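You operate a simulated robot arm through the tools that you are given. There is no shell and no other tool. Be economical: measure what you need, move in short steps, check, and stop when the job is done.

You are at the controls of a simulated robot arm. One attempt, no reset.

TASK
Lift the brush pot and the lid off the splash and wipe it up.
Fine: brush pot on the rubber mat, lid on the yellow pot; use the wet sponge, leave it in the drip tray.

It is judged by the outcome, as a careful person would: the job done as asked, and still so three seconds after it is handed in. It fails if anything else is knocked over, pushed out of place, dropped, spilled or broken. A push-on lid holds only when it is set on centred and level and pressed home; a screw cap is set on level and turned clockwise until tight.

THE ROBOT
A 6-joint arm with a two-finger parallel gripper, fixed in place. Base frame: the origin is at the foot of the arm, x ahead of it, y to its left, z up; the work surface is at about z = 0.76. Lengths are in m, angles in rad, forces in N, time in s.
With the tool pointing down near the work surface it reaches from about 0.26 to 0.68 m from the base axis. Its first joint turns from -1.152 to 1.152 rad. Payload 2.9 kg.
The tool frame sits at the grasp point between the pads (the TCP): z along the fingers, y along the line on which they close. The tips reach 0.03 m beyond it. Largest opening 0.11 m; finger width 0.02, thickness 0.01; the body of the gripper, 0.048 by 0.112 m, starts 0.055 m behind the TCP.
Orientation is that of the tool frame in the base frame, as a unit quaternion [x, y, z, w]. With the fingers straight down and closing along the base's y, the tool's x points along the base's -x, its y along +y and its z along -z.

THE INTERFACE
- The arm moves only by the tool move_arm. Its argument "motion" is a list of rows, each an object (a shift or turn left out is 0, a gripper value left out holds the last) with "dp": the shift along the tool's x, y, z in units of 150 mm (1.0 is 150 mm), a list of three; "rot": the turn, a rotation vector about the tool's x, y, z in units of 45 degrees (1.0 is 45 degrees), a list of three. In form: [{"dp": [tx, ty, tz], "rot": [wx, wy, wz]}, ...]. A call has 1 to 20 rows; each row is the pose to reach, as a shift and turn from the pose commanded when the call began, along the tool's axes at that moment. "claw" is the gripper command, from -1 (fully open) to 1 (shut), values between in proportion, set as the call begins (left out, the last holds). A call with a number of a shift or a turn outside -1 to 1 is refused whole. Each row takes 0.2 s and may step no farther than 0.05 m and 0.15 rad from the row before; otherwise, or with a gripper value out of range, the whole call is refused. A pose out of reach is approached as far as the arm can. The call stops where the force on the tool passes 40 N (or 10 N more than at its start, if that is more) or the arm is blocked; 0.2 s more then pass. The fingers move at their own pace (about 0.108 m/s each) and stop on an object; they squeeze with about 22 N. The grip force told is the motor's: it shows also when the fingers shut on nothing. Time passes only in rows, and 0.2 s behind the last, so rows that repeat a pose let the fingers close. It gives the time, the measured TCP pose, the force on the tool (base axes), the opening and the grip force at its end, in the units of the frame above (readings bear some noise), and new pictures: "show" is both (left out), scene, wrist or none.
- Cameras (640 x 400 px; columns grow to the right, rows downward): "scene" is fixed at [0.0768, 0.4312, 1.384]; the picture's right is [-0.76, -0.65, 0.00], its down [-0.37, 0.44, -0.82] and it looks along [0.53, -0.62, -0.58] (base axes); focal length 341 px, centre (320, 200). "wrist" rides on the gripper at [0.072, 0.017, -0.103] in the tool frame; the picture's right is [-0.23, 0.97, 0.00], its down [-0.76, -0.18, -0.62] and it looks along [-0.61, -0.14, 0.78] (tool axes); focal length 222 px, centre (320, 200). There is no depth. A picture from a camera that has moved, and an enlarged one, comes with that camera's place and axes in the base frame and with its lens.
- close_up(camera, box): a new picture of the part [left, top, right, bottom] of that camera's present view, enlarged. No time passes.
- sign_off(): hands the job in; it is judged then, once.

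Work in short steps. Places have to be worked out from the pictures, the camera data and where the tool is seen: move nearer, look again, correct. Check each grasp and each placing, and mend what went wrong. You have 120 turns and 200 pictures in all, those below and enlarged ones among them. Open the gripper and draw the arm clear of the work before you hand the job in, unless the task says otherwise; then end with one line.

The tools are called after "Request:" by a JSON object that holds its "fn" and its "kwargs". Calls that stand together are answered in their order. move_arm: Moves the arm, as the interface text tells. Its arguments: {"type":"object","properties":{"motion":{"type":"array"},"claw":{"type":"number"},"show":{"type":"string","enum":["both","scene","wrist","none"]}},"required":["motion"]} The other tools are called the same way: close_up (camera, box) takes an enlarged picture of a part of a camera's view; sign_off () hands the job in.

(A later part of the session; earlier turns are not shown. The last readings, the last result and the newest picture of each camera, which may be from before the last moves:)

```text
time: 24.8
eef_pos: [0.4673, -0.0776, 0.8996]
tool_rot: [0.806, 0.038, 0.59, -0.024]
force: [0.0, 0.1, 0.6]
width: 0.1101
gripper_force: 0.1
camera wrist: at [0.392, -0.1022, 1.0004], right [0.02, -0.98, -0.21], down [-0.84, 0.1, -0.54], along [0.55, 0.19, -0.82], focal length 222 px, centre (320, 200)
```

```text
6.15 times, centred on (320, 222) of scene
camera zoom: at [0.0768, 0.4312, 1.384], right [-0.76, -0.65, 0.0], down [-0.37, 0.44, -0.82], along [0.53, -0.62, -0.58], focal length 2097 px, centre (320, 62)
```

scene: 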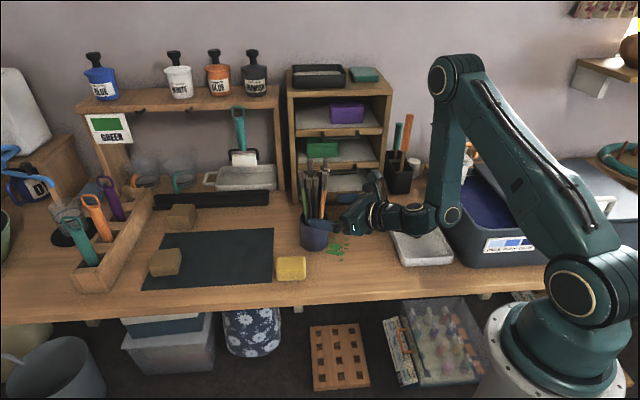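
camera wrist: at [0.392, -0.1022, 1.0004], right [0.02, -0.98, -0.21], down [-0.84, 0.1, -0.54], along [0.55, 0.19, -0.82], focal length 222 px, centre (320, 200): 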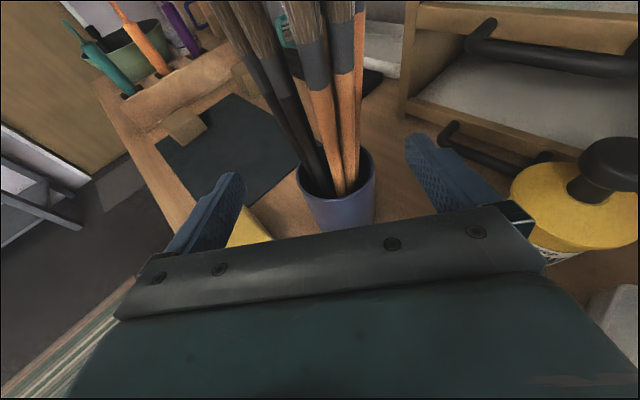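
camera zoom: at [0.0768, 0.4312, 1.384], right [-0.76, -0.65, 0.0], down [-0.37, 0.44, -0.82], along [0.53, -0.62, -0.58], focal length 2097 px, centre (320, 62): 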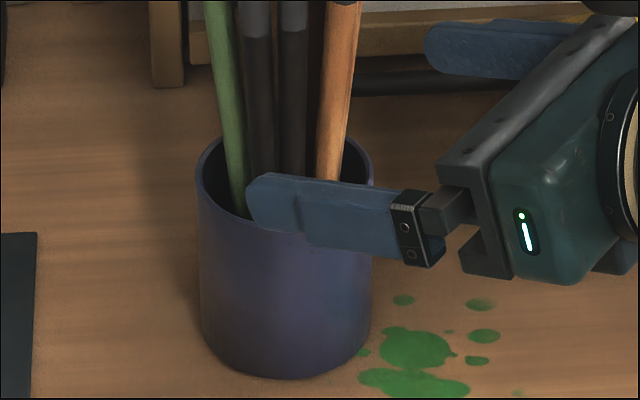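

Both views now agree: pot centre (0.529, -0.079), rim z about 0.84. I'll shift sideways 6 mm and lower with the jaws straddling.

Request:
{"fn": "move_arm", "kwargs": {"motion": [{"dp": [-0.1, 0.043, 0.04]}, {"dp": [-0.2, 0.043, 0.085]}, {"dp": [-0.31, 0.043, 0.129]}, {"dp": [-0.31, 0.043, 0.129]}], "show": "scene"}}

```text
time: 25.8
eef_pos: [0.4796, -0.0886, 0.8547]
tool_rot: [0.806, 0.038, 0.59, -0.024]
force: [0.1, 0.0, -0.3]
width: 0.1101
gripper_force: 0.1
out of reach, approached as far as the arm can: row 1, 2, 3, 4
```

scene: 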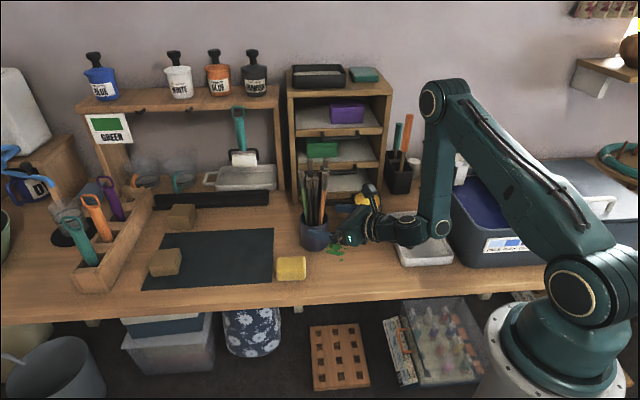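

Reach limit again: it wants x ≥ 0.48 here. I'll continue down and forward with the jaws straddling the pot.

Request:
{"fn": "move_arm", "kwargs": {"motion": [{"dp": [-0.07, -0.037, 0.06]}, {"dp": [-0.145, -0.037, 0.12]}, {"dp": [-0.223, -0.037, 0.181]}, {"dp": [-0.223, -0.037, 0.181]}], "show": "wrist"}}

Request:
{"fn": "close_up", "kwargs": {"camera": "scene", "box": [270, 140, 470, 280]}}

```text
time: 26.8
eef_pos: [0.4955, -0.0804, 0.815]
tool_rot: [0.805, 0.037, 0.592, -0.023]
force: [0.5, -0.1, -0.7]
width: 0.1104
gripper_force: 0.0
camera wrist: at [0.4211, -0.1053, 0.9154], right [0.02, -0.98, -0.21], down [-0.84, 0.1, -0.54], along [0.55, 0.19, -0.82], focal length 222 px, centre (320, 200)
```

wrist: 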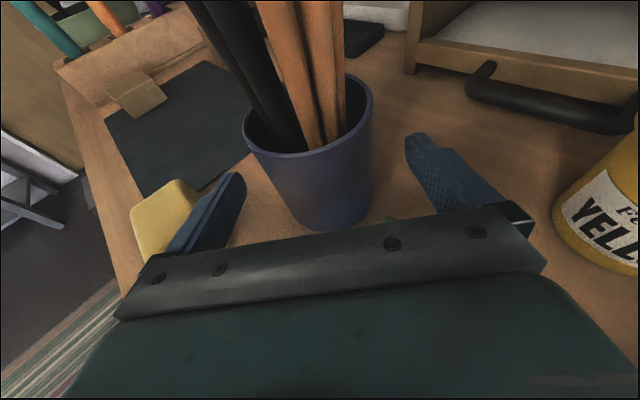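

```text
2.86 times, centred on (370, 210) of scene
camera zoom: at [0.0768, 0.4312, 1.384], right [-0.76, -0.65, 0.0], down [-0.37, 0.44, -0.82], along [0.53, -0.62, -0.58], focal length 974 px, centre (177, 171)
```

zoom: 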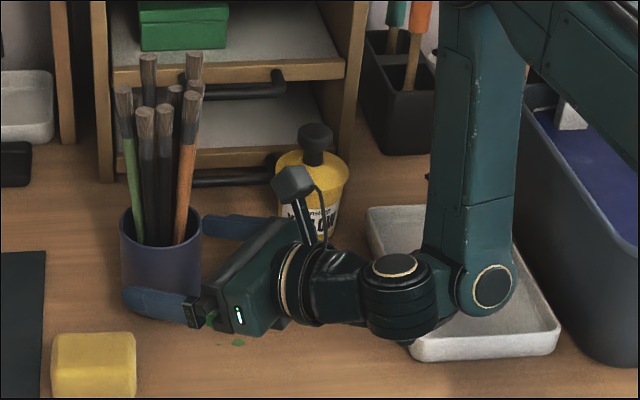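

Clear all around. I'll advance along the tool axis to the pot centre and close the jaws.

Request:
{"fn": "move_arm", "kwargs": {"motion": [{"dp": [-0.006, 0.004, 0.12]}, {"dp": [-0.013, 0.009, 0.231]}, {"dp": [-0.013, 0.009, 0.231]}], "show": "none"}}

Request:
{"fn": "move_arm", "kwargs": {"motion": [{}, {}, {}], "claw": 1, "show": "wrist"}}

Request:
{"fn": "close_up", "kwargs": {"camera": "scene", "box": [270, 140, 470, 280]}}

```text
time: 27.6
eef_pos: [0.5282, -0.0801, 0.8032]
tool_rot: [0.805, 0.038, 0.591, -0.023]
force: [0.0, 0.0, 0.0]
width: 0.1099
gripper_force: 0.1
```

```text
time: 28.4
eef_pos: [0.5281, -0.0801, 0.8037]
tool_rot: [0.805, 0.038, 0.591, -0.024]
force: [1.4, 0.8, 1.0]
width: 0.0732
gripper_force: 22.0
camera wrist: at [0.453, -0.105, 0.9028], right [0.02, -0.98, -0.21], down [-0.83, 0.1, -0.54], along [0.55, 0.19, -0.81], focal length 222 px, centre (320, 200)
```

wrist: 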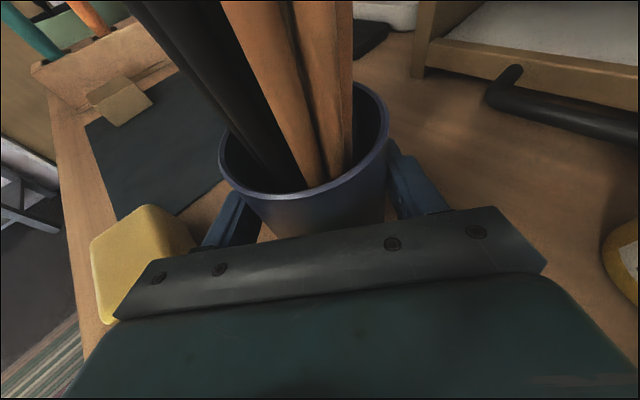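

```text
2.86 times, centred on (370, 210) of scene
camera zoom: at [0.0768, 0.4312, 1.384], right [-0.76, -0.65, 0.0], down [-0.37, 0.44, -0.82], along [0.53, -0.62, -0.58], focal length 974 px, centre (177, 171)
```

zoom: 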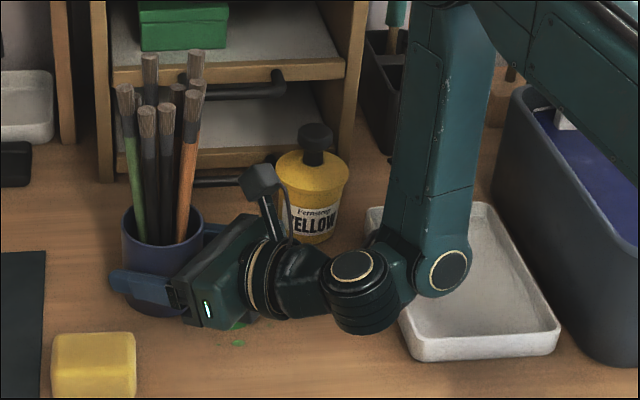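

Gripped at the pot diameter (0.073). Lift straight up about 9 cm.

Request:
{"fn": "move_arm", "kwargs": {"motion": [{"dp": [0.096, 0, -0.03]}, {"dp": [0.255, 0.001, -0.08]}, {"dp": [0.414, 0.003, -0.13]}, {"dp": [0.573, 0.004, -0.179]}, {"dp": [0.573, 0.004, -0.179]}], "show": "both"}}

```text
time: 29.6
eef_pos: [0.5282, -0.0812, 0.893]
tool_rot: [0.805, 0.038, 0.591, -0.024]
force: [-0.2, 1.2, -3.3]
width: 0.0733
gripper_force: 22.4
camera wrist: at [0.4522, -0.1053, 0.9925], right [0.02, -0.98, -0.21], down [-0.83, 0.1, -0.54], along [0.55, 0.19, -0.81], focal length 222 px, centre (320, 200)
```

scene: 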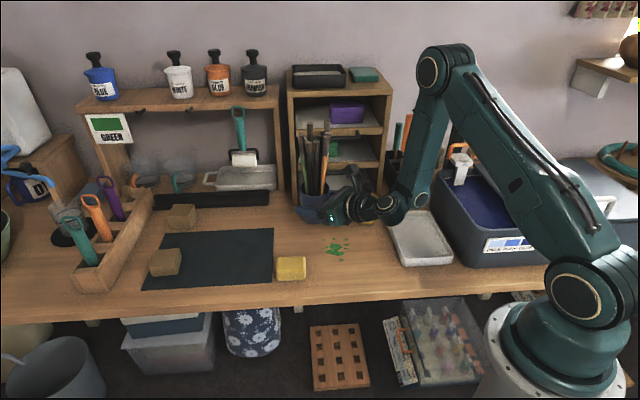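
wrist: 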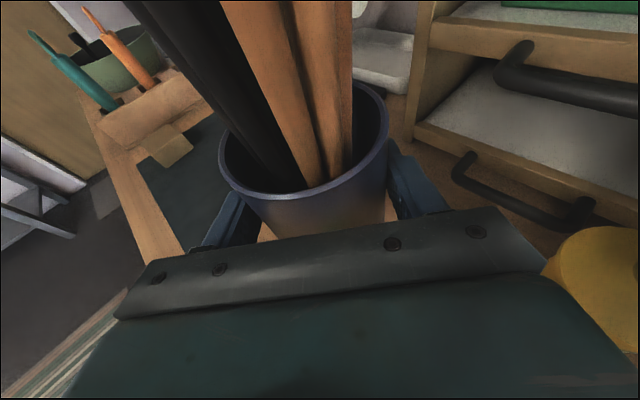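

The pot is held upright. I'll carry it toward the mat at (0.65, 0.08), yawing -20° so the wrist passes beside the sponge.

Request:
{"fn": "move_arm", "kwargs": {"motion": [{"dp": [0.046, -0.166, 0.143], "rot": [-0.071, 0, 0.022]}, {"dp": [0.092, -0.333, 0.287], "rot": [-0.141, -0.001, 0.044]}, {"dp": [0.138, -0.5, 0.43], "rot": [-0.212, -0.0015, 0.066]}, {"dp": [0.184, -0.666, 0.574], "rot": [-0.283, -0.002, 0.089]}, {"dp": [0.23, -0.833, 0.717], "rot": [-0.354, -0.0025, 0.111]}, {"dp": [0.276, -0.999, 0.861], "rot": [-0.4245, -0.003, 0.133]}, {"dp": [0.276, -0.999, 0.861], "rot": [-0.4245, -0.003, 0.133]}], "show": "both"}}

Request:
{"fn": "close_up", "kwargs": {"camera": "scene", "box": [130, 120, 390, 300]}}

```text
time: 31.2
eef_pos: [0.583, -0.0536, 0.8848]
tool_rot: [0.804, -0.026, 0.594, 0.02]
force: [-0.1, -0.6, -2.8]
width: 0.0734
gripper_force: 22.1
out of reach, approached as far as the arm can: row 3, 4, 5, 6, 7
camera wrist: at [0.505, -0.0673, 0.9845], right [-0.13, -0.97, -0.22], down [-0.81, 0.23, -0.55], along [0.58, 0.1, -0.81], focal length 222 px, centre (320, 200)
```

scene: 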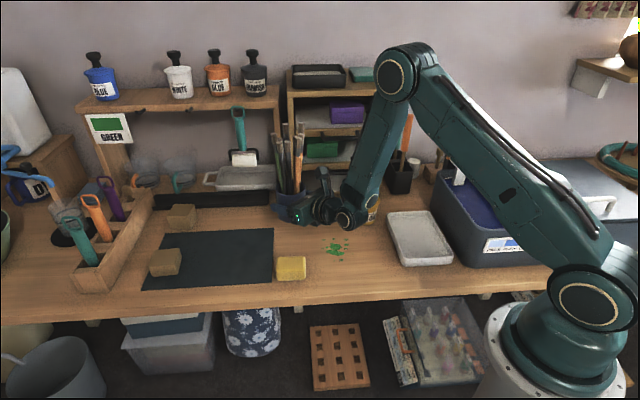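
wrist: 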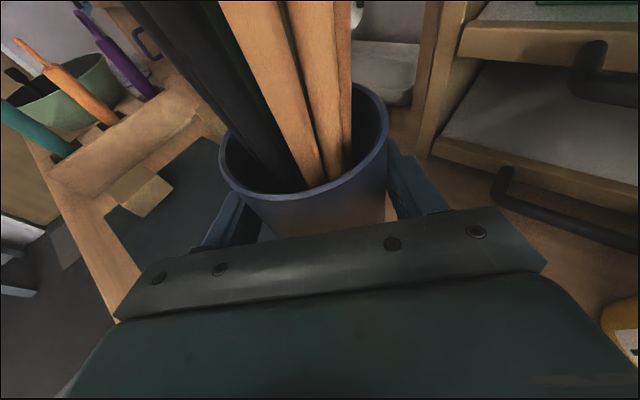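

```text
2.22 times, centred on (260, 210) of scene
camera zoom: at [0.0769, 0.4312, 1.384], right [-0.76, -0.65, 0.0], down [-0.37, 0.44, -0.82], along [0.53, -0.62, -0.58], focal length 757 px, centre (453, 178)
```

zoom: 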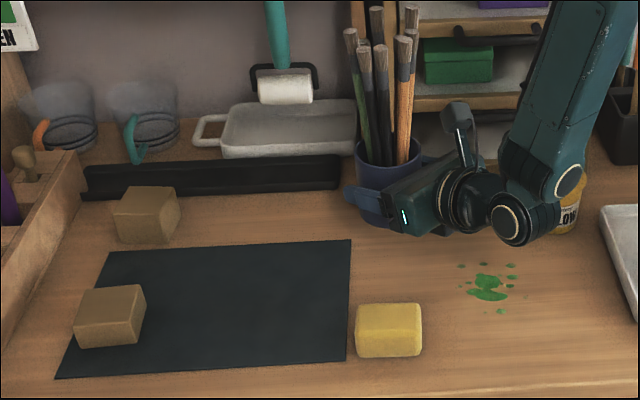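

A joint limit blocks yawing that way. I'll yaw the other way (toward +45°), which also clears the sponge.

Request:
{"fn": "move_arm", "kwargs": {"motion": [{"dp": [0.02, -0.09, 0.017], "rot": [0.13, 0, -0.04]}, {"dp": [0.039, -0.183, 0.035], "rot": [0.26, 0, -0.08]}, {"dp": [0.058, -0.275, 0.052], "rot": [0.39, 0, -0.12]}, {"dp": [0.077, -0.367, 0.069], "rot": [0.519, 0, -0.16]}, {"dp": [0.077, -0.367, 0.069], "rot": [0.519, 0, -0.16]}], "show": "scene"}}

```text
time: 32.4
eef_pos: [0.5976, -0.0006, 0.8912]
tool_rot: [0.791, 0.145, 0.585, -0.106]
force: [0.1, 0.5, -2.2]
width: 0.0731
gripper_force: 21.5
```

scene: 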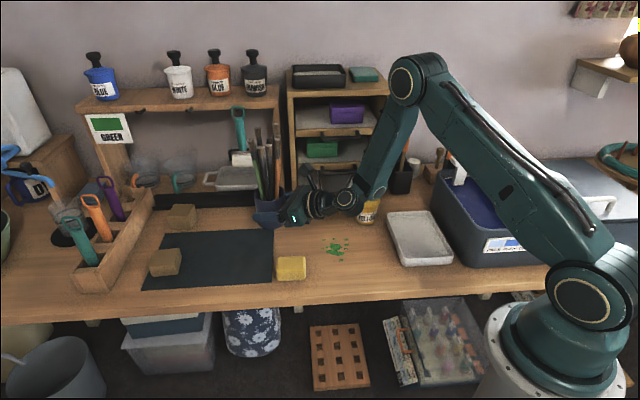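

That works. Continue to (0.65, 0.08) with more yaw.

Request:
{"fn": "move_arm", "kwargs": {"motion": [{"dp": [0.041, -0.095, 0.122], "rot": [0.117, 0, -0.036]}, {"dp": [0.083, -0.19, 0.245], "rot": [0.234, 0, -0.072]}, {"dp": [0.124, -0.285, 0.367], "rot": [0.351, 0, -0.108]}, {"dp": [0.165, -0.379, 0.49], "rot": [0.468, 0.001, -0.1435]}, {"dp": [0.165, -0.379, 0.49], "rot": [0.468, 0.001, -0.1435]}], "show": "both"}}

Request:
{"fn": "close_up", "kwargs": {"camera": "scene", "box": [130, 120, 390, 300]}}

```text
time: 33.6
eef_pos: [0.6496, 0.0792, 0.8943]
tool_rot: [0.748, 0.295, 0.553, -0.217]
force: [-0.5, 0.1, -2.6]
width: 0.0729
gripper_force: 21.9
camera wrist: at [0.6048, 0.0137, 0.9927], right [0.61, -0.76, -0.22], down [-0.72, -0.43, -0.55], along [0.32, 0.49, -0.81], focal length 222 px, centre (320, 200)
```

scene: 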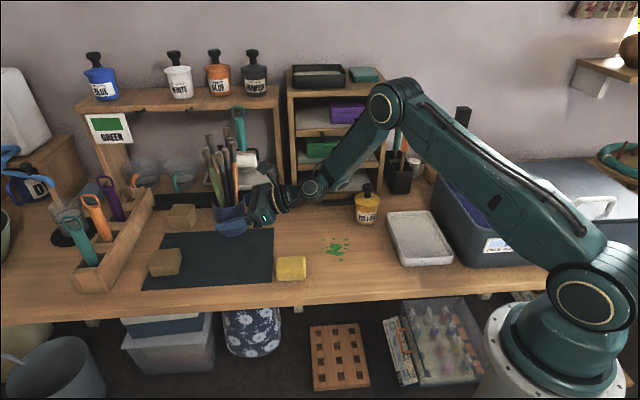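
wrist: 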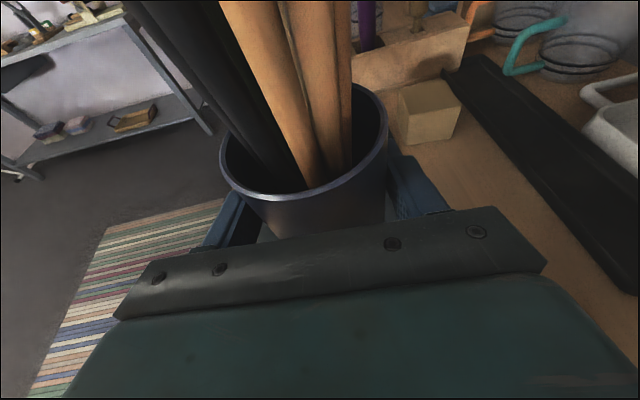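

```text
2.22 times, centred on (260, 210) of scene
camera zoom: at [0.0769, 0.4312, 1.384], right [-0.76, -0.65, 0.0], down [-0.37, 0.44, -0.82], along [0.53, -0.62, -0.58], focal length 757 px, centre (453, 178)
```

zoom: 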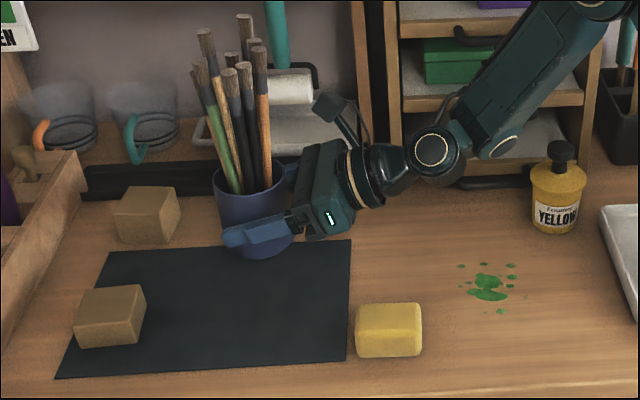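

The pot is over the mat with good margins. Lower it gently; contact is expected near TCP z 0.806.

Request:
{"fn": "move_arm", "kwargs": {"motion": [{"dp": [-0.19, 0, 0.058]}, {"dp": [-0.38, 0, 0.117]}, {"dp": [-0.47, -0.001, 0.144]}, {"dp": [-0.51, -0.001, 0.156]}, {"dp": [-0.54, -0.001, 0.166]}, {"dp": [-0.56, -0.001, 0.172]}, {"dp": [-0.572, -0.001, 0.1755]}], "show": "scene"}}

Request:
{"fn": "close_up", "kwargs": {"camera": "scene", "box": [190, 130, 350, 290]}}

```text
time: 35.2
eef_pos: [0.6523, 0.0802, 0.805]
tool_rot: [0.747, 0.293, 0.557, -0.216]
force: [-4.3, 1.6, 14.5]
width: 0.0734
gripper_force: 22.0
```

scene: 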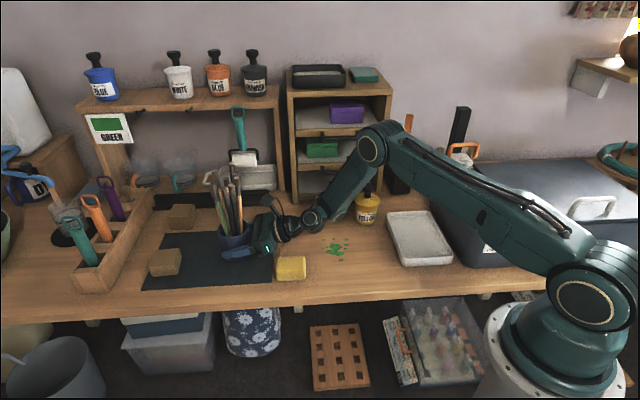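

```text
2.50 times, centred on (270, 210) of scene
camera zoom: at [0.0764, 0.4312, 1.384], right [-0.76, -0.65, 0.0], down [-0.37, 0.44, -0.82], along [0.53, -0.62, -0.58], focal length 852 px, centre (445, 175)
```

zoom: 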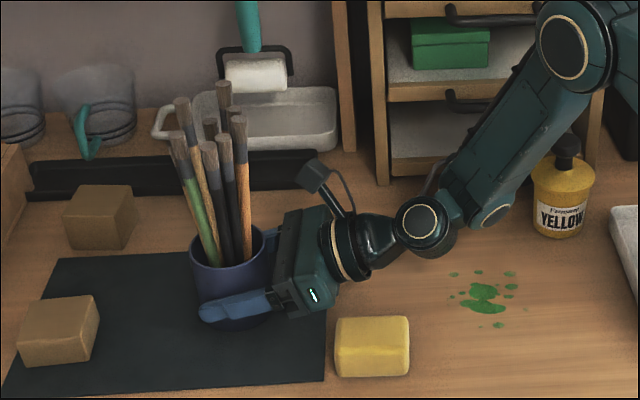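

Contact at 14 N, so the pot is down. Open, then draw back along the tool axis.

Request:
{"fn": "move_arm", "kwargs": {"motion": [{"dp": [0.01, 0, -0.003]}, {"dp": [0.01, 0, -0.003]}, {"dp": [0.01, 0, -0.003]}], "claw": -1, "show": "none"}}

Request:
{"fn": "move_arm", "kwargs": {"motion": [{"dp": [0, 0, -0.2]}, {"dp": [0.02, 0, -0.45]}, {"dp": [0.04, 0, -0.7]}], "show": "both"}}

Request:
{"fn": "close_up", "kwargs": {"camera": "scene", "box": [190, 130, 350, 290]}}

```text
time: 36.0
eef_pos: [0.6509, 0.0796, 0.8047]
tool_rot: [0.749, 0.293, 0.554, -0.215]
force: [-0.4, 0.1, -0.2]
width: 0.1101
gripper_force: 0.2
```

```text
time: 36.8
eef_pos: [0.5768, 0.0121, 0.8414]
tool_rot: [0.749, 0.293, 0.555, -0.215]
force: [0.4, -0.4, 0.2]
width: 0.1098
gripper_force: 0.1
camera wrist: at [0.532, -0.0543, 0.9408], right [0.61, -0.76, -0.22], down [-0.72, -0.43, -0.55], along [0.32, 0.49, -0.81], focal length 222 px, centre (320, 200)
```

scene: 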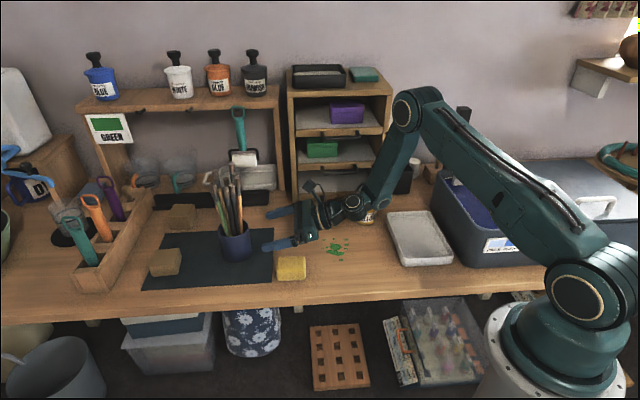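
wrist: 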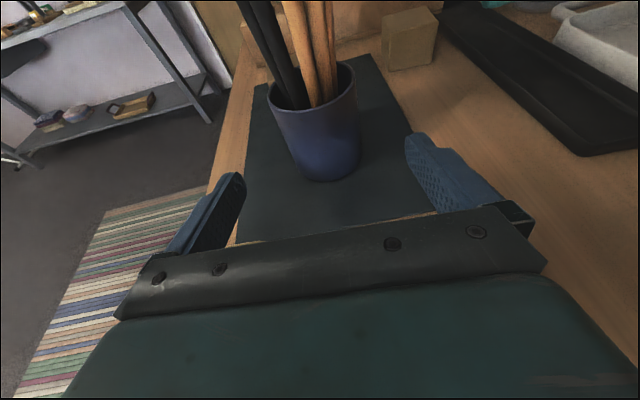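

```text
2.50 times, centred on (270, 210) of scene
camera zoom: at [0.0768, 0.4312, 1.384], right [-0.76, -0.65, 0.0], down [-0.37, 0.44, -0.82], along [0.53, -0.62, -0.58], focal length 852 px, centre (445, 175)
```

zoom: 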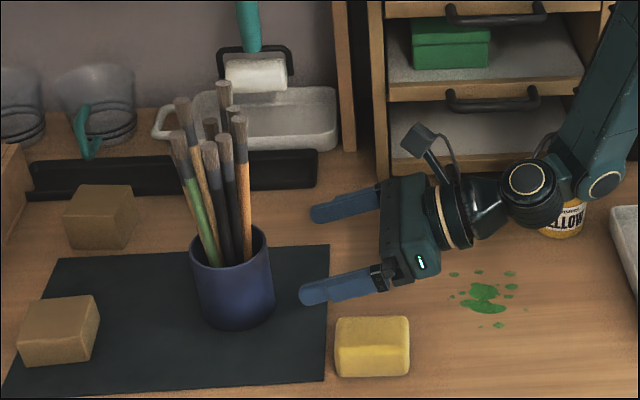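

The pot stands upright on the mat. I'll raise up, then tilt the tool back to vertical for the sponge.

Request:
{"fn": "move_arm", "kwargs": {"motion": [{"dp": [0.3, 0, -0.1]}, {"dp": [0.6, 0, -0.2]}, {"dp": [0.9, 0, -0.3]}, {"dp": [0.99, 0, -0.45]}], "show": "none"}}

Request:
{"fn": "move_arm", "kwargs": {"motion": [{"rot": [0, -0.16, 0]}, {"rot": [0, -0.32, 0]}, {"rot": [0, -0.48, 0]}, {"rot": [0, -0.64, 0]}, {"rot": [0, -0.8, 0]}], "show": "none"}}

Request:
{"fn": "move_arm", "kwargs": {"motion": [{"rot": [0, -0.16, 0]}, {"rot": [0, -0.32, 0]}, {"rot": [0, -0.48, 0]}, {"rot": [0, -0.64, 0]}, {"rot": [0, -0.8, 0]}, {"rot": [0, -0.8, 0]}], "show": "both"}}

```text
time: 37.8
eef_pos: [0.5617, -0.0008, 1.0038]
tool_rot: [0.749, 0.293, 0.553, -0.215]
force: [-0.2, 1.0, 0.9]
width: 0.1099
gripper_force: 0.2
```

```text
time: 39.0
eef_pos: [0.5626, -0.0003, 1.0017]
tool_rot: [0.884, 0.345, 0.295, -0.115]
force: [-0.3, 0.0, 0.6]
width: 0.1098
gripper_force: 0.0
```

```text
time: 40.4
eef_pos: [0.561, -0.0007, 1.0024]
tool_rot: [0.931, 0.364, 0.008, -0.001]
force: [0.6, -0.8, 0.1]
width: 0.1098
gripper_force: 0.1
camera wrist: at [0.6263, 0.0337, 1.1072], right [0.49, -0.87, 0.0], down [-0.69, -0.39, 0.61], along [-0.53, -0.3, -0.79], focal length 222 px, centre (320, 200)
```

scene: 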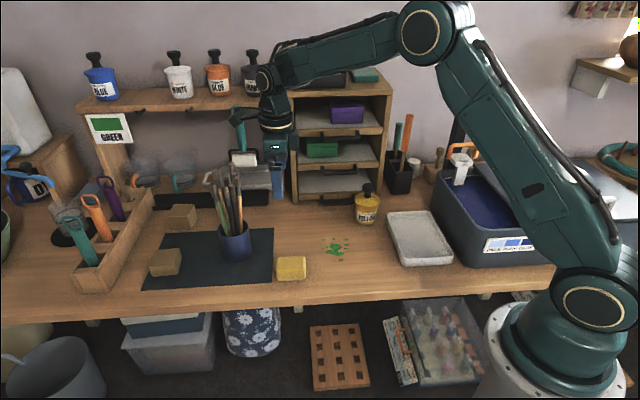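
wrist: 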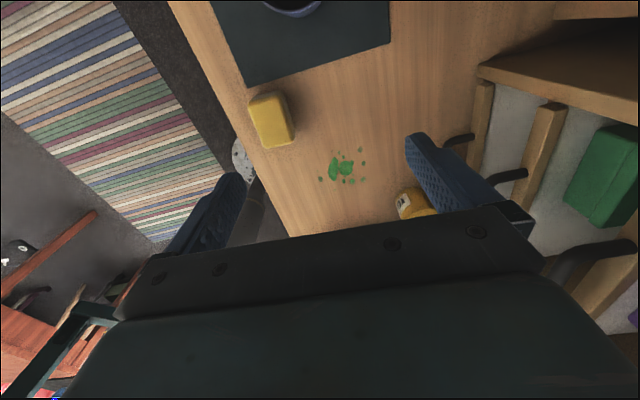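

Tool is vertical again with yaw near 43°. Zoom on the sponge and the splash.

Request:
{"fn": "close_up", "kwargs": {"camera": "wrist", "box": [220, 70, 400, 210]}}

Request:
{"fn": "close_up", "kwargs": {"camera": "scene", "box": [260, 220, 370, 290]}}

```text
2.86 times, centred on (310, 140) of wrist
camera zoom: at [0.6263, 0.0337, 1.1072], right [0.49, -0.87, 0.0], down [-0.69, -0.39, 0.61], along [-0.53, -0.3, -0.79], focal length 635 px, centre (349, 371)
```

zoom: 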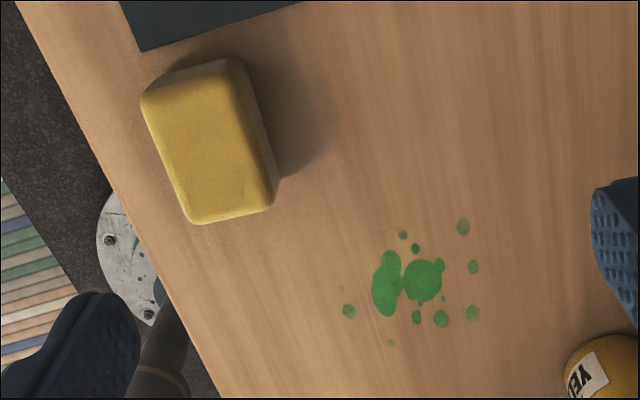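

```text
5.71 times, centred on (315, 255) of scene
camera zoom: at [0.0768, 0.4312, 1.384], right [-0.76, -0.65, 0.0], down [-0.37, 0.44, -0.82], along [0.53, -0.62, -0.58], focal length 1947 px, centre (349, -114)
```

zoom: 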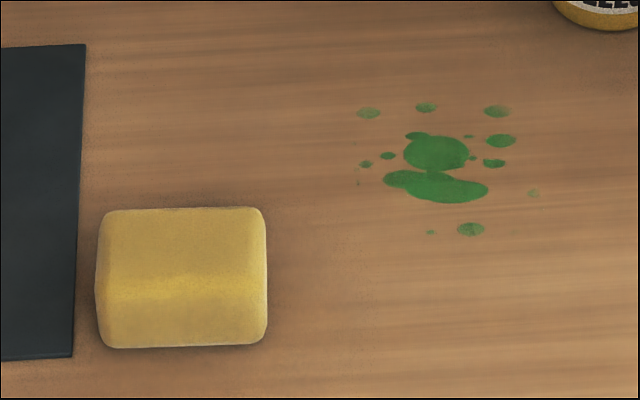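

Sponge centre is (0.502, 0.044), aligned with the tool at about 42°. The splash centres on (0.471, -0.098) and spans about ±4 cm. I'll go above the sponge.

Request:
{"fn": "move_arm", "kwargs": {"motion": [{"dp": [-0.025, -0.12, 0.2], "rot": [0, -0.021, 0]}, {"dp": [-0.05, -0.24, 0.4], "rot": [0, -0.021, 0]}, {"dp": [-0.075, -0.36, 0.65], "rot": [0, -0.021, 0]}, {"dp": [-0.09, -0.45, 0.85], "rot": [0, -0.021, 0]}, {"dp": [-0.105, -0.486, 1.0], "rot": [0, -0.021, 0]}, {"dp": [-0.105, -0.486, 1.0], "rot": [0, -0.021, 0]}], "show": "wrist"}}

Request:
{"fn": "close_up", "kwargs": {"camera": "scene", "box": [200, 180, 370, 300]}}

```text
time: 41.8
eef_pos: [0.503, 0.0455, 0.8517]
tool_rot: [0.931, 0.364, 0.0, 0.001]
force: [0.2, 0.4, -0.4]
width: 0.1101
gripper_force: 0.1
camera wrist: at [0.5684, 0.0808, 0.9547], right [0.49, -0.87, 0.0], down [-0.68, -0.38, 0.62], along [-0.54, -0.31, -0.78], focal length 222 px, centre (320, 200)
```

wrist: 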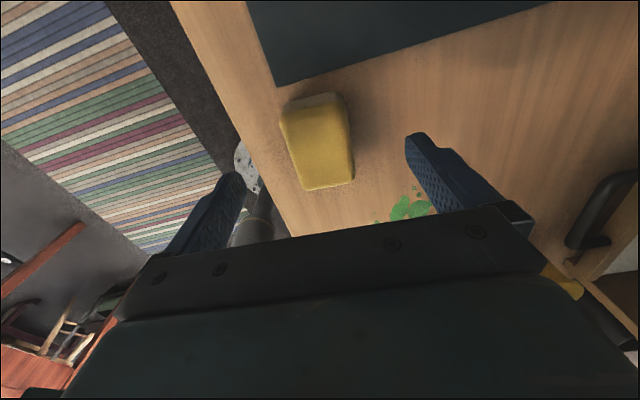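

```text
3.33 times, centred on (285, 240) of scene
camera zoom: at [0.0768, 0.4312, 1.384], right [-0.76, -0.65, 0.0], down [-0.37, 0.44, -0.82], along [0.53, -0.62, -0.58], focal length 1136 px, centre (437, 67)
```

zoom: 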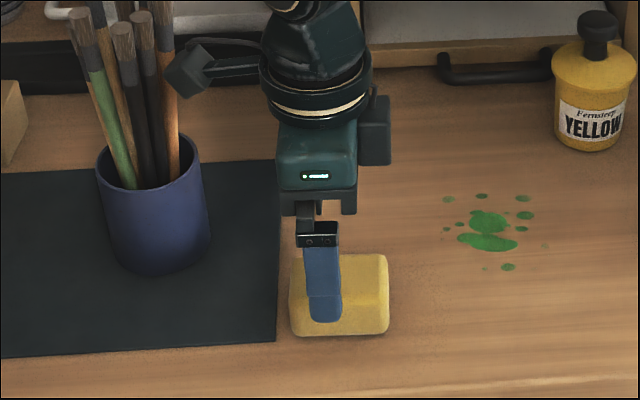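

Well centred. Descend so the fingertips sit just above the table, then close.

Request:
{"fn": "move_arm", "kwargs": {"motion": [{"dp": [-0.027, 0, 0.13]}, {"dp": [-0.027, 0, 0.26]}, {"dp": [-0.027, 0, 0.34]}, {"dp": [-0.027, 0, 0.375]}], "show": "none"}}

Request:
{"fn": "move_arm", "kwargs": {"motion": [{}, {}, {}, {}], "claw": 1, "show": "wrist"}}

Request:
{"fn": "close_up", "kwargs": {"camera": "scene", "box": [200, 180, 370, 300]}}

```text
time: 42.8
eef_pos: [0.5016, 0.0411, 0.7956]
tool_rot: [0.931, 0.364, 0.001, 0.001]
force: [-0.5, -0.4, 0.0]
width: 0.11
gripper_force: 0.1
```

```text
time: 43.8
eef_pos: [0.5019, 0.0415, 0.796]
tool_rot: [0.931, 0.364, 0.0, 0.001]
force: [-0.1, 0.0, -0.2]
width: 0.0495
gripper_force: 21.7
camera wrist: at [0.5661, 0.0768, 0.8989], right [0.49, -0.87, 0.0], down [-0.68, -0.38, 0.62], along [-0.54, -0.31, -0.78], focal length 222 px, centre (320, 200)
```

wrist: 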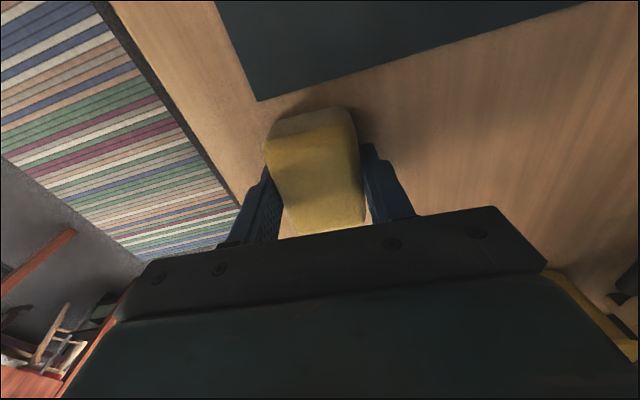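

```text
3.33 times, centred on (285, 240) of scene
camera zoom: at [0.0768, 0.4312, 1.384], right [-0.76, -0.65, 0.0], down [-0.37, 0.44, -0.82], along [0.53, -0.62, -0.58], focal length 1136 px, centre (437, 67)
```

zoom: 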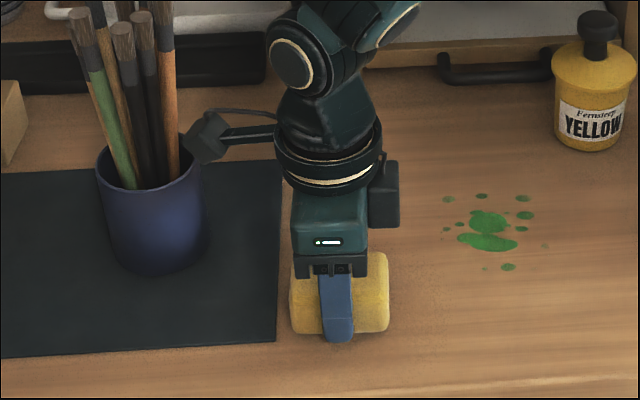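

Sponge held (0.0495 wide). Lift 4 cm and carry it over the splash centre.

Request:
{"fn": "move_arm", "kwargs": {"motion": [{"dp": [0, 0, -0.15]}, {"dp": [0, 0, -0.27]}, {"dp": [-0.2, 0.14, -0.27]}, {"dp": [-0.4, 0.28, -0.27]}, {"dp": [-0.6, 0.42, -0.27]}, {"dp": [-0.78, 0.545, -0.27]}, {"dp": [-0.78, 0.545, -0.27]}], "show": "both"}}

Request:
{"fn": "close_up", "kwargs": {"camera": "scene", "box": [280, 180, 400, 280]}}

```text
time: 45.4
eef_pos: [0.4691, -0.1008, 0.8364]
tool_rot: [0.931, 0.364, 0.0, 0.001]
force: [0.1, -0.3, -0.2]
width: 0.0495
gripper_force: 22.3
camera wrist: at [0.5349, -0.0643, 0.9384], right [0.49, -0.87, 0.0], down [-0.68, -0.39, 0.62], along [-0.54, -0.31, -0.78], focal length 222 px, centre (320, 200)
```

scene: 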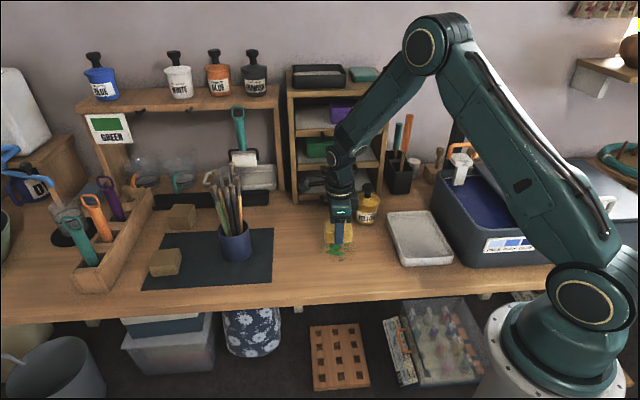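
wrist: 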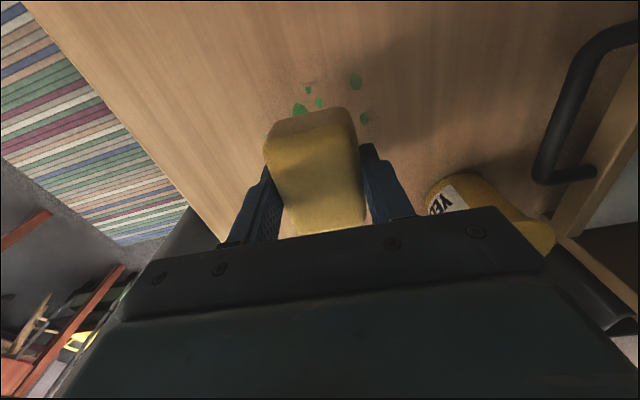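

```text
4.00 times, centred on (340, 230) of scene
camera zoom: at [0.0768, 0.4312, 1.384], right [-0.76, -0.65, 0.0], down [-0.37, 0.44, -0.82], along [0.53, -0.62, -0.58], focal length 1363 px, centre (240, 80)
```

zoom: 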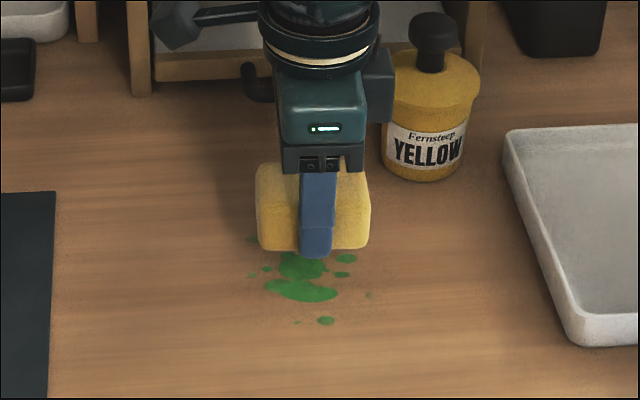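

Now start the wipe: lower at one corner with light pressure and sweep back and forth along the tool's y in two lanes.

Request:
{"fn": "move_arm", "kwargs": {"motion": [{"dp": [0.104, -0.27, 0]}, {"dp": [0.104, -0.27, 0.15]}, {"dp": [0.104, -0.27, 0.25]}, {"dp": [0.104, -0.27, 0.285]}, {"dp": [0.104, -0.1, 0.285]}, {"dp": [0.104, 0.07, 0.285]}, {"dp": [0.104, 0.23, 0.285]}, {"dp": [0.0, 0.23, 0.285]}, {"dp": [0.0, 0.07, 0.285]}, {"dp": [0.0, -0.1, 0.285]}, {"dp": [0.0, -0.27, 0.285]}, {"dp": [-0.11, -0.27, 0.285]}, {"dp": [-0.11, -0.1, 0.285]}, {"dp": [-0.11, 0.07, 0.285]}, {"dp": [-0.11, 0.23, 0.285]}], "show": "scene"}}

Request:
{"fn": "close_up", "kwargs": {"camera": "scene", "box": [280, 180, 400, 280]}}

```text
time: 48.6
eef_pos: [0.4822, -0.134, 0.7919]
tool_rot: [0.931, 0.364, 0.0, 0.0]
force: [-7.1, 7.6, 21.1]
width: 0.0492
gripper_force: 21.9
```

scene: 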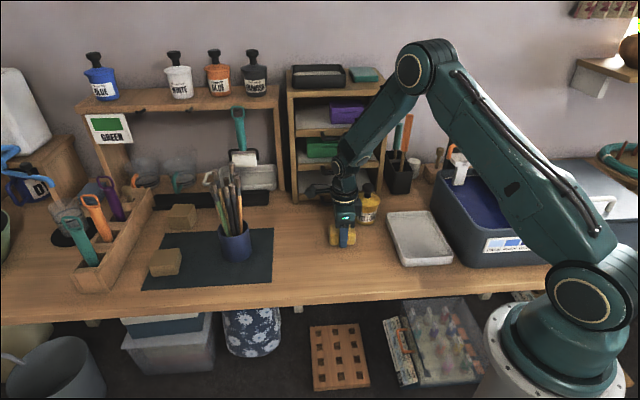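

```text
4.00 times, centred on (340, 230) of scene
camera zoom: at [0.0763, 0.4314, 1.3839], right [-0.76, -0.65, 0.0], down [-0.37, 0.44, -0.82], along [0.53, -0.62, -0.58], focal length 1363 px, centre (240, 80)
```

zoom: 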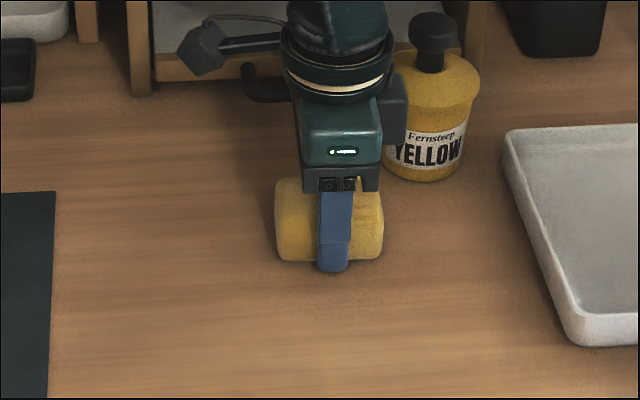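

The splash looks gone. One more return pass over both lanes, then lift and inspect.

Request:
{"fn": "move_arm", "kwargs": {"motion": [{"dp": [0, -0.17, 0]}, {"dp": [0, -0.34, 0]}, {"dp": [0, -0.5, 0]}, {"dp": [0.11, -0.5, 0]}, {"dp": [0.11, -0.34, 0]}, {"dp": [0.11, -0.17, 0]}, {"dp": [0.11, 0, 0]}, {"dp": [0.214, 0, 0]}, {"dp": [0.214, -0.17, 0]}, {"dp": [0.214, -0.34, 0]}, {"dp": [0.214, -0.5, 0]}, {"dp": [0.214, -0.5, -0.2]}, {"dp": [0.214, -0.5, -0.5]}, {"dp": [0.214, -0.5, -0.7]}], "show": "both"}}

Request:
{"fn": "close_up", "kwargs": {"camera": "scene", "box": [280, 180, 460, 280]}}

```text
time: 51.6
eef_pos: [0.4546, -0.0597, 0.8987]
tool_rot: [0.931, 0.364, -0.001, 0.002]
force: [1.2, 1.0, 0.2]
width: 0.049
gripper_force: 22.1
camera wrist: at [0.5186, -0.0233, 1.001], right [0.49, -0.87, 0.0], down [-0.68, -0.38, 0.62], along [-0.54, -0.31, -0.78], focal length 222 px, centre (320, 200)
```

scene: 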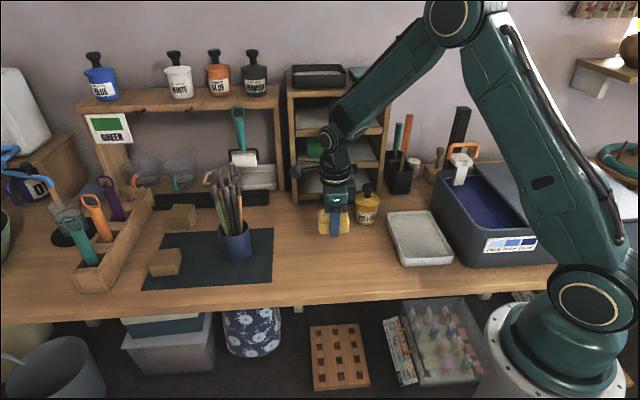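
wrist: 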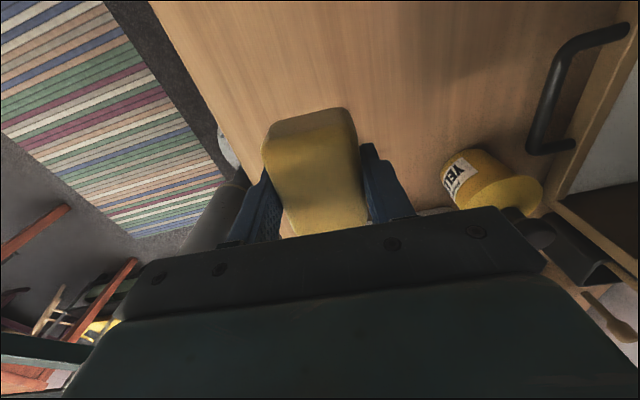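

```text
3.56 times, centred on (370, 230) of scene
camera zoom: at [0.0768, 0.4312, 1.384], right [-0.76, -0.65, 0.0], down [-0.37, 0.44, -0.82], along [0.53, -0.62, -0.58], focal length 1212 px, centre (142, 93)
```

zoom: 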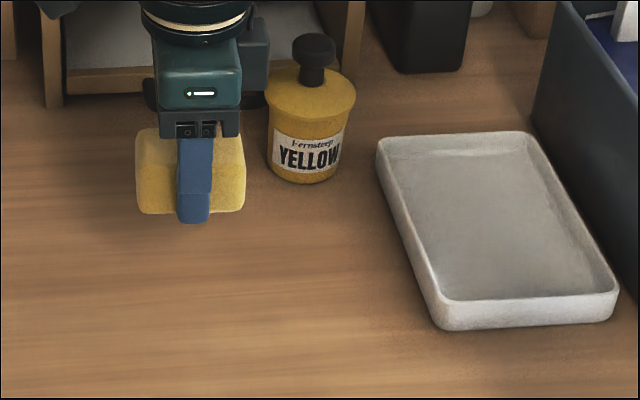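

The table is clean. The tray centre is near (0.33, -0.262), with its long side along the tool's y. Carry the sponge toward it at height.

Request:
{"fn": "move_arm", "kwargs": {"motion": [{"dp": [-0.2, 0.06, -0.1]}, {"dp": [-0.4, 0.12, -0.2]}, {"dp": [-0.65, 0.18, -0.2]}, {"dp": [-0.9, 0.255, -0.2]}, {"dp": [-0.9, 0.255, -0.2]}], "show": "none"}}

Request:
{"fn": "move_arm", "kwargs": {"motion": [{"dp": [-0.28, 0.08, 0]}, {"dp": [-0.56, 0.16, 0]}, {"dp": [-0.56, 0.16, 0]}], "show": "both"}}

Request:
{"fn": "close_up", "kwargs": {"camera": "scene", "box": [340, 150, 500, 280]}}

```text
time: 52.8
eef_pos: [0.3821, -0.1779, 0.9282]
tool_rot: [0.931, 0.364, 0.0, 0.001]
force: [0.2, 0.2, 1.2]
width: 0.0491
gripper_force: 21.9
```

```text
time: 53.6
eef_pos: [0.334, -0.2516, 0.928]
tool_rot: [0.932, 0.363, 0.0, 0.002]
force: [0.1, 0.3, -0.4]
width: 0.0491
gripper_force: 21.7
camera wrist: at [0.3988, -0.2161, 1.0312], right [0.49, -0.87, 0.0], down [-0.68, -0.39, 0.62], along [-0.54, -0.31, -0.78], focal length 222 px, centre (320, 200)
```

scene: 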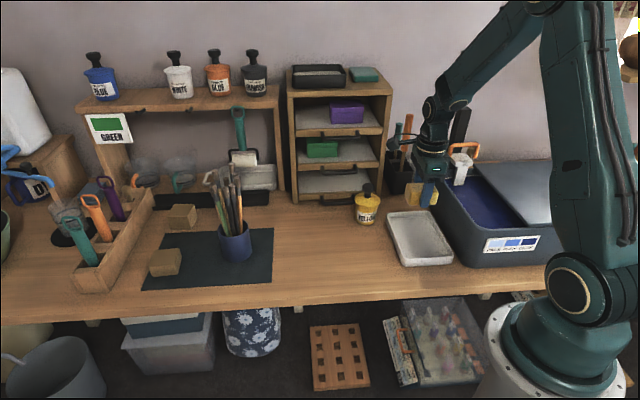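
wrist: 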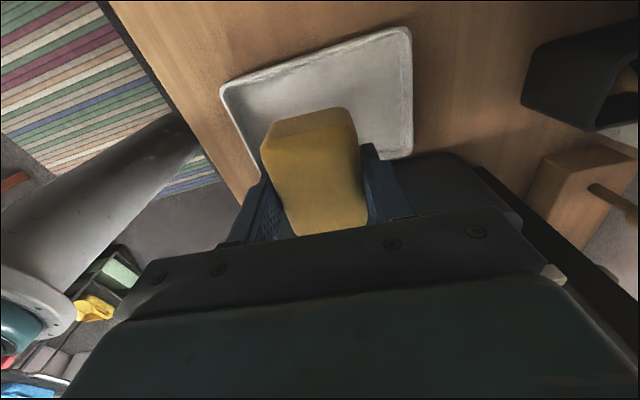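

```text
3.08 times, centred on (420, 215) of scene
camera zoom: at [0.0768, 0.4312, 1.384], right [-0.76, -0.65, 0.0], down [-0.37, 0.44, -0.82], along [0.53, -0.62, -0.58], focal length 1048 px, centre (12, 154)
```

zoom: 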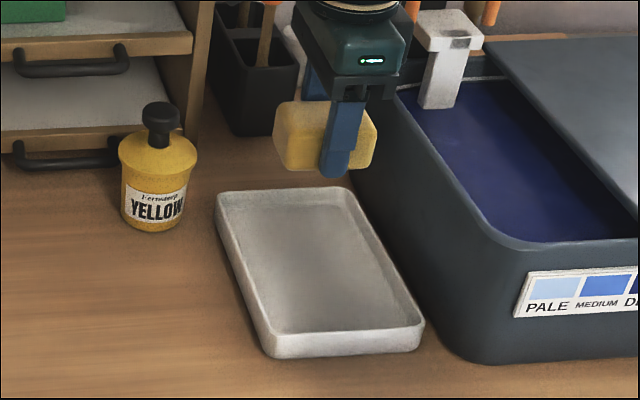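

Tray and sponge line up. Shift 5 mm and lower into the tray until light contact.

Request:
{"fn": "move_arm", "kwargs": {"motion": [{"dp": [-0.035, 0.01, 0.25]}, {"dp": [-0.035, 0.01, 0.5]}, {"dp": [-0.035, 0.01, 0.68]}, {"dp": [-0.035, 0.01, 0.76]}, {"dp": [-0.035, 0.01, 0.8]}, {"dp": [-0.035, 0.01, 0.83]}], "show": "wrist"}}

Request:
{"fn": "close_up", "kwargs": {"camera": "scene", "box": [340, 150, 500, 280]}}

```text
time: 55.0
eef_pos: [0.3327, -0.2561, 0.8047]
tool_rot: [0.932, 0.363, 0.0, 0.001]
force: [-0.6, 0.4, 0.7]
width: 0.0493
gripper_force: 22.0
camera wrist: at [0.3976, -0.2214, 0.9077], right [0.49, -0.87, 0.0], down [-0.68, -0.38, 0.62], along [-0.54, -0.31, -0.78], focal length 222 px, centre (320, 200)
```

wrist: 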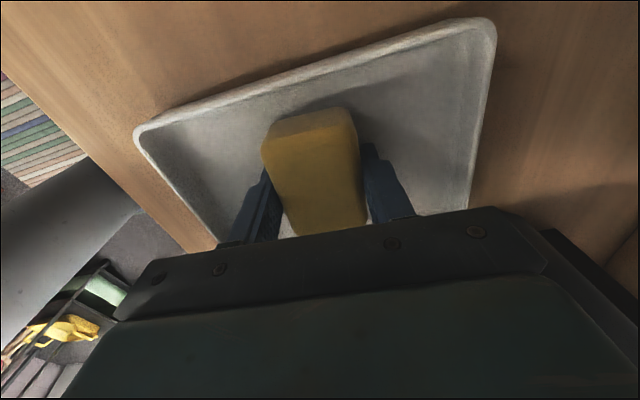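

```text
3.08 times, centred on (420, 215) of scene
camera zoom: at [0.0768, 0.4312, 1.384], right [-0.76, -0.65, 0.0], down [-0.37, 0.44, -0.82], along [0.53, -0.62, -0.58], focal length 1048 px, centre (12, 154)
```

zoom: 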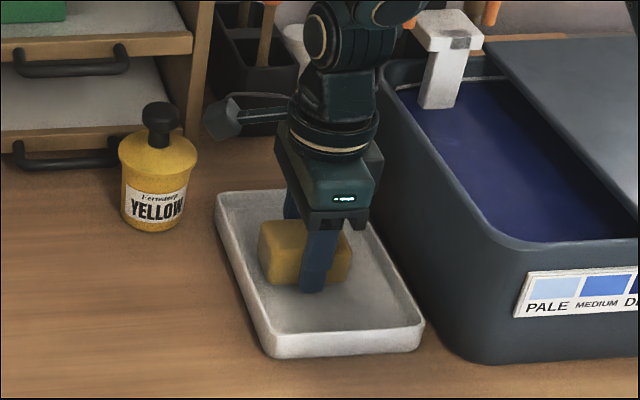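

No contact yet, so go a few mm further in small steps.

Request:
{"fn": "move_arm", "kwargs": {"motion": [{"dp": [0, 0, 0.015]}, {"dp": [0, 0, 0.03]}, {"dp": [0, 0, 0.03]}], "show": "none"}}

```text
time: 55.8
eef_pos: [0.3326, -0.2571, 0.8017]
tool_rot: [0.932, 0.364, 0.001, 0.002]
force: [-1.9, 2.6, 33.5]
width: 0.0491
gripper_force: 22.0
```

Firm contact. Ease up, open, and withdraw straight up.

Request:
{"fn": "move_arm", "kwargs": {"motion": [{"dp": [0, 0, -0.015]}, {"dp": [0, 0, -0.015]}], "show": "none"}}

Request:
{"fn": "move_arm", "kwargs": {"motion": [{}, {}, {"dp": [0, 0, -0.2]}, {"dp": [0, 0, -0.45]}, {"dp": [0.1, 0, -0.7]}, {"dp": [0.25, 0, -0.95]}], "claw": -0.5, "show": "both"}}

Request:
{"fn": "close_up", "kwargs": {"camera": "scene", "box": [340, 150, 500, 280]}}

```text
time: 56.4
eef_pos: [0.3326, -0.2564, 0.8021]
tool_rot: [0.932, 0.363, 0.001, 0.001]
force: [3.8, -1.6, 8.2]
width: 0.0492
gripper_force: 21.9
```

```text
time: 57.8
eef_pos: [0.36, -0.2303, 0.9456]
tool_rot: [0.932, 0.363, 0.0, 0.001]
force: [0.4, 0.5, -1.0]
width: 0.0826
gripper_force: 0.0
camera wrist: at [0.4249, -0.1955, 1.0481], right [0.49, -0.87, 0.0], down [-0.68, -0.38, 0.62], along [-0.54, -0.31, -0.78], focal length 222 px, centre (320, 200)
```

scene: 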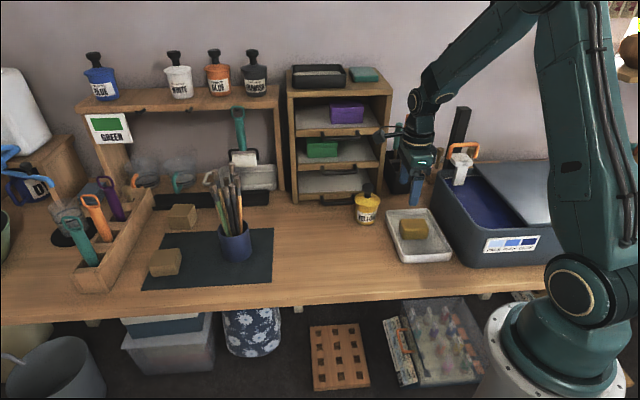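
wrist: 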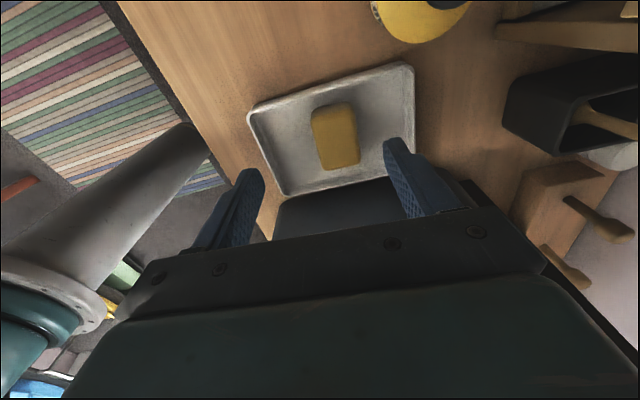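

```text
3.08 times, centred on (420, 215) of scene
camera zoom: at [0.0768, 0.4312, 1.384], right [-0.76, -0.65, 0.0], down [-0.37, 0.44, -0.82], along [0.53, -0.62, -0.58], focal length 1048 px, centre (12, 154)
```

zoom: 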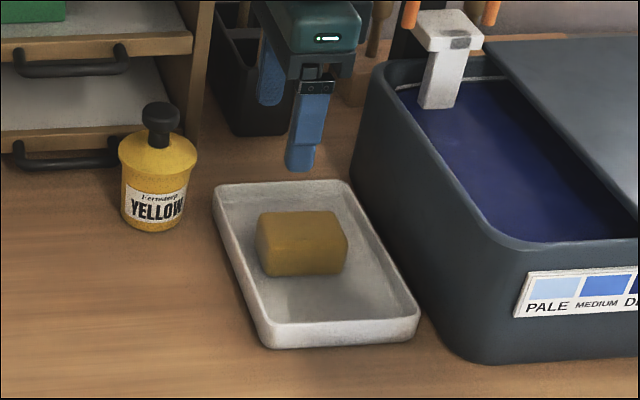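

Sponge is in the tray, but the tray shifted about 1 cm toward the back as I released. I'll nudge it back from inside: shut fingers, enter between the sponge and the near wall, and push gently.

Request:
{"fn": "move_arm", "kwargs": {"motion": [{"dp": [-0.1, -0.09, 0]}, {"dp": [-0.2, -0.19, 0]}, {"dp": [-0.297, -0.281, 0.1]}, {"dp": [-0.297, -0.281, 0.35]}, {"dp": [-0.297, -0.281, 0.6]}, {"dp": [-0.297, -0.281, 0.77]}, {"dp": [-0.297, -0.281, 0.77]}], "claw": 1, "show": "wrist"}}

Request:
{"fn": "close_up", "kwargs": {"camera": "scene", "box": [340, 150, 500, 280]}}

```text
time: 59.4
eef_pos: [0.3011, -0.2293, 0.8298]
tool_rot: [0.932, 0.363, 0.0, 0.001]
force: [0.6, -1.1, -0.1]
width: 0.0
gripper_force: 21.9
camera wrist: at [0.3652, -0.1944, 0.9322], right [0.49, -0.87, 0.0], down [-0.68, -0.38, 0.62], along [-0.54, -0.31, -0.78], focal length 222 px, centre (320, 200)
```

wrist: 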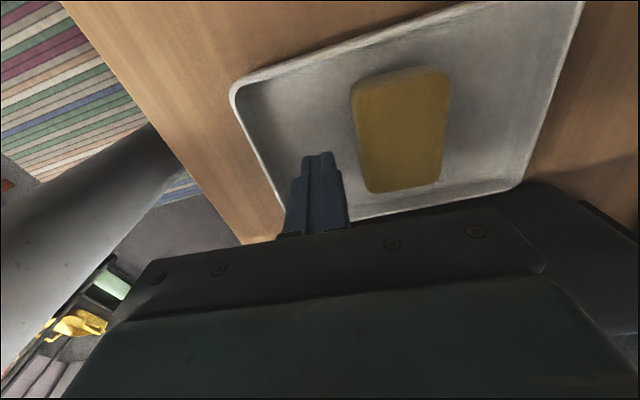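

```text
3.08 times, centred on (420, 215) of scene
camera zoom: at [0.0768, 0.4312, 1.384], right [-0.76, -0.65, 0.0], down [-0.37, 0.44, -0.82], along [0.53, -0.62, -0.58], focal length 1048 px, centre (12, 154)
```

zoom: 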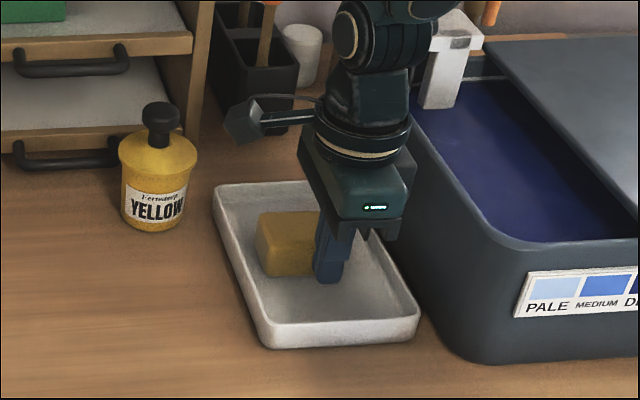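

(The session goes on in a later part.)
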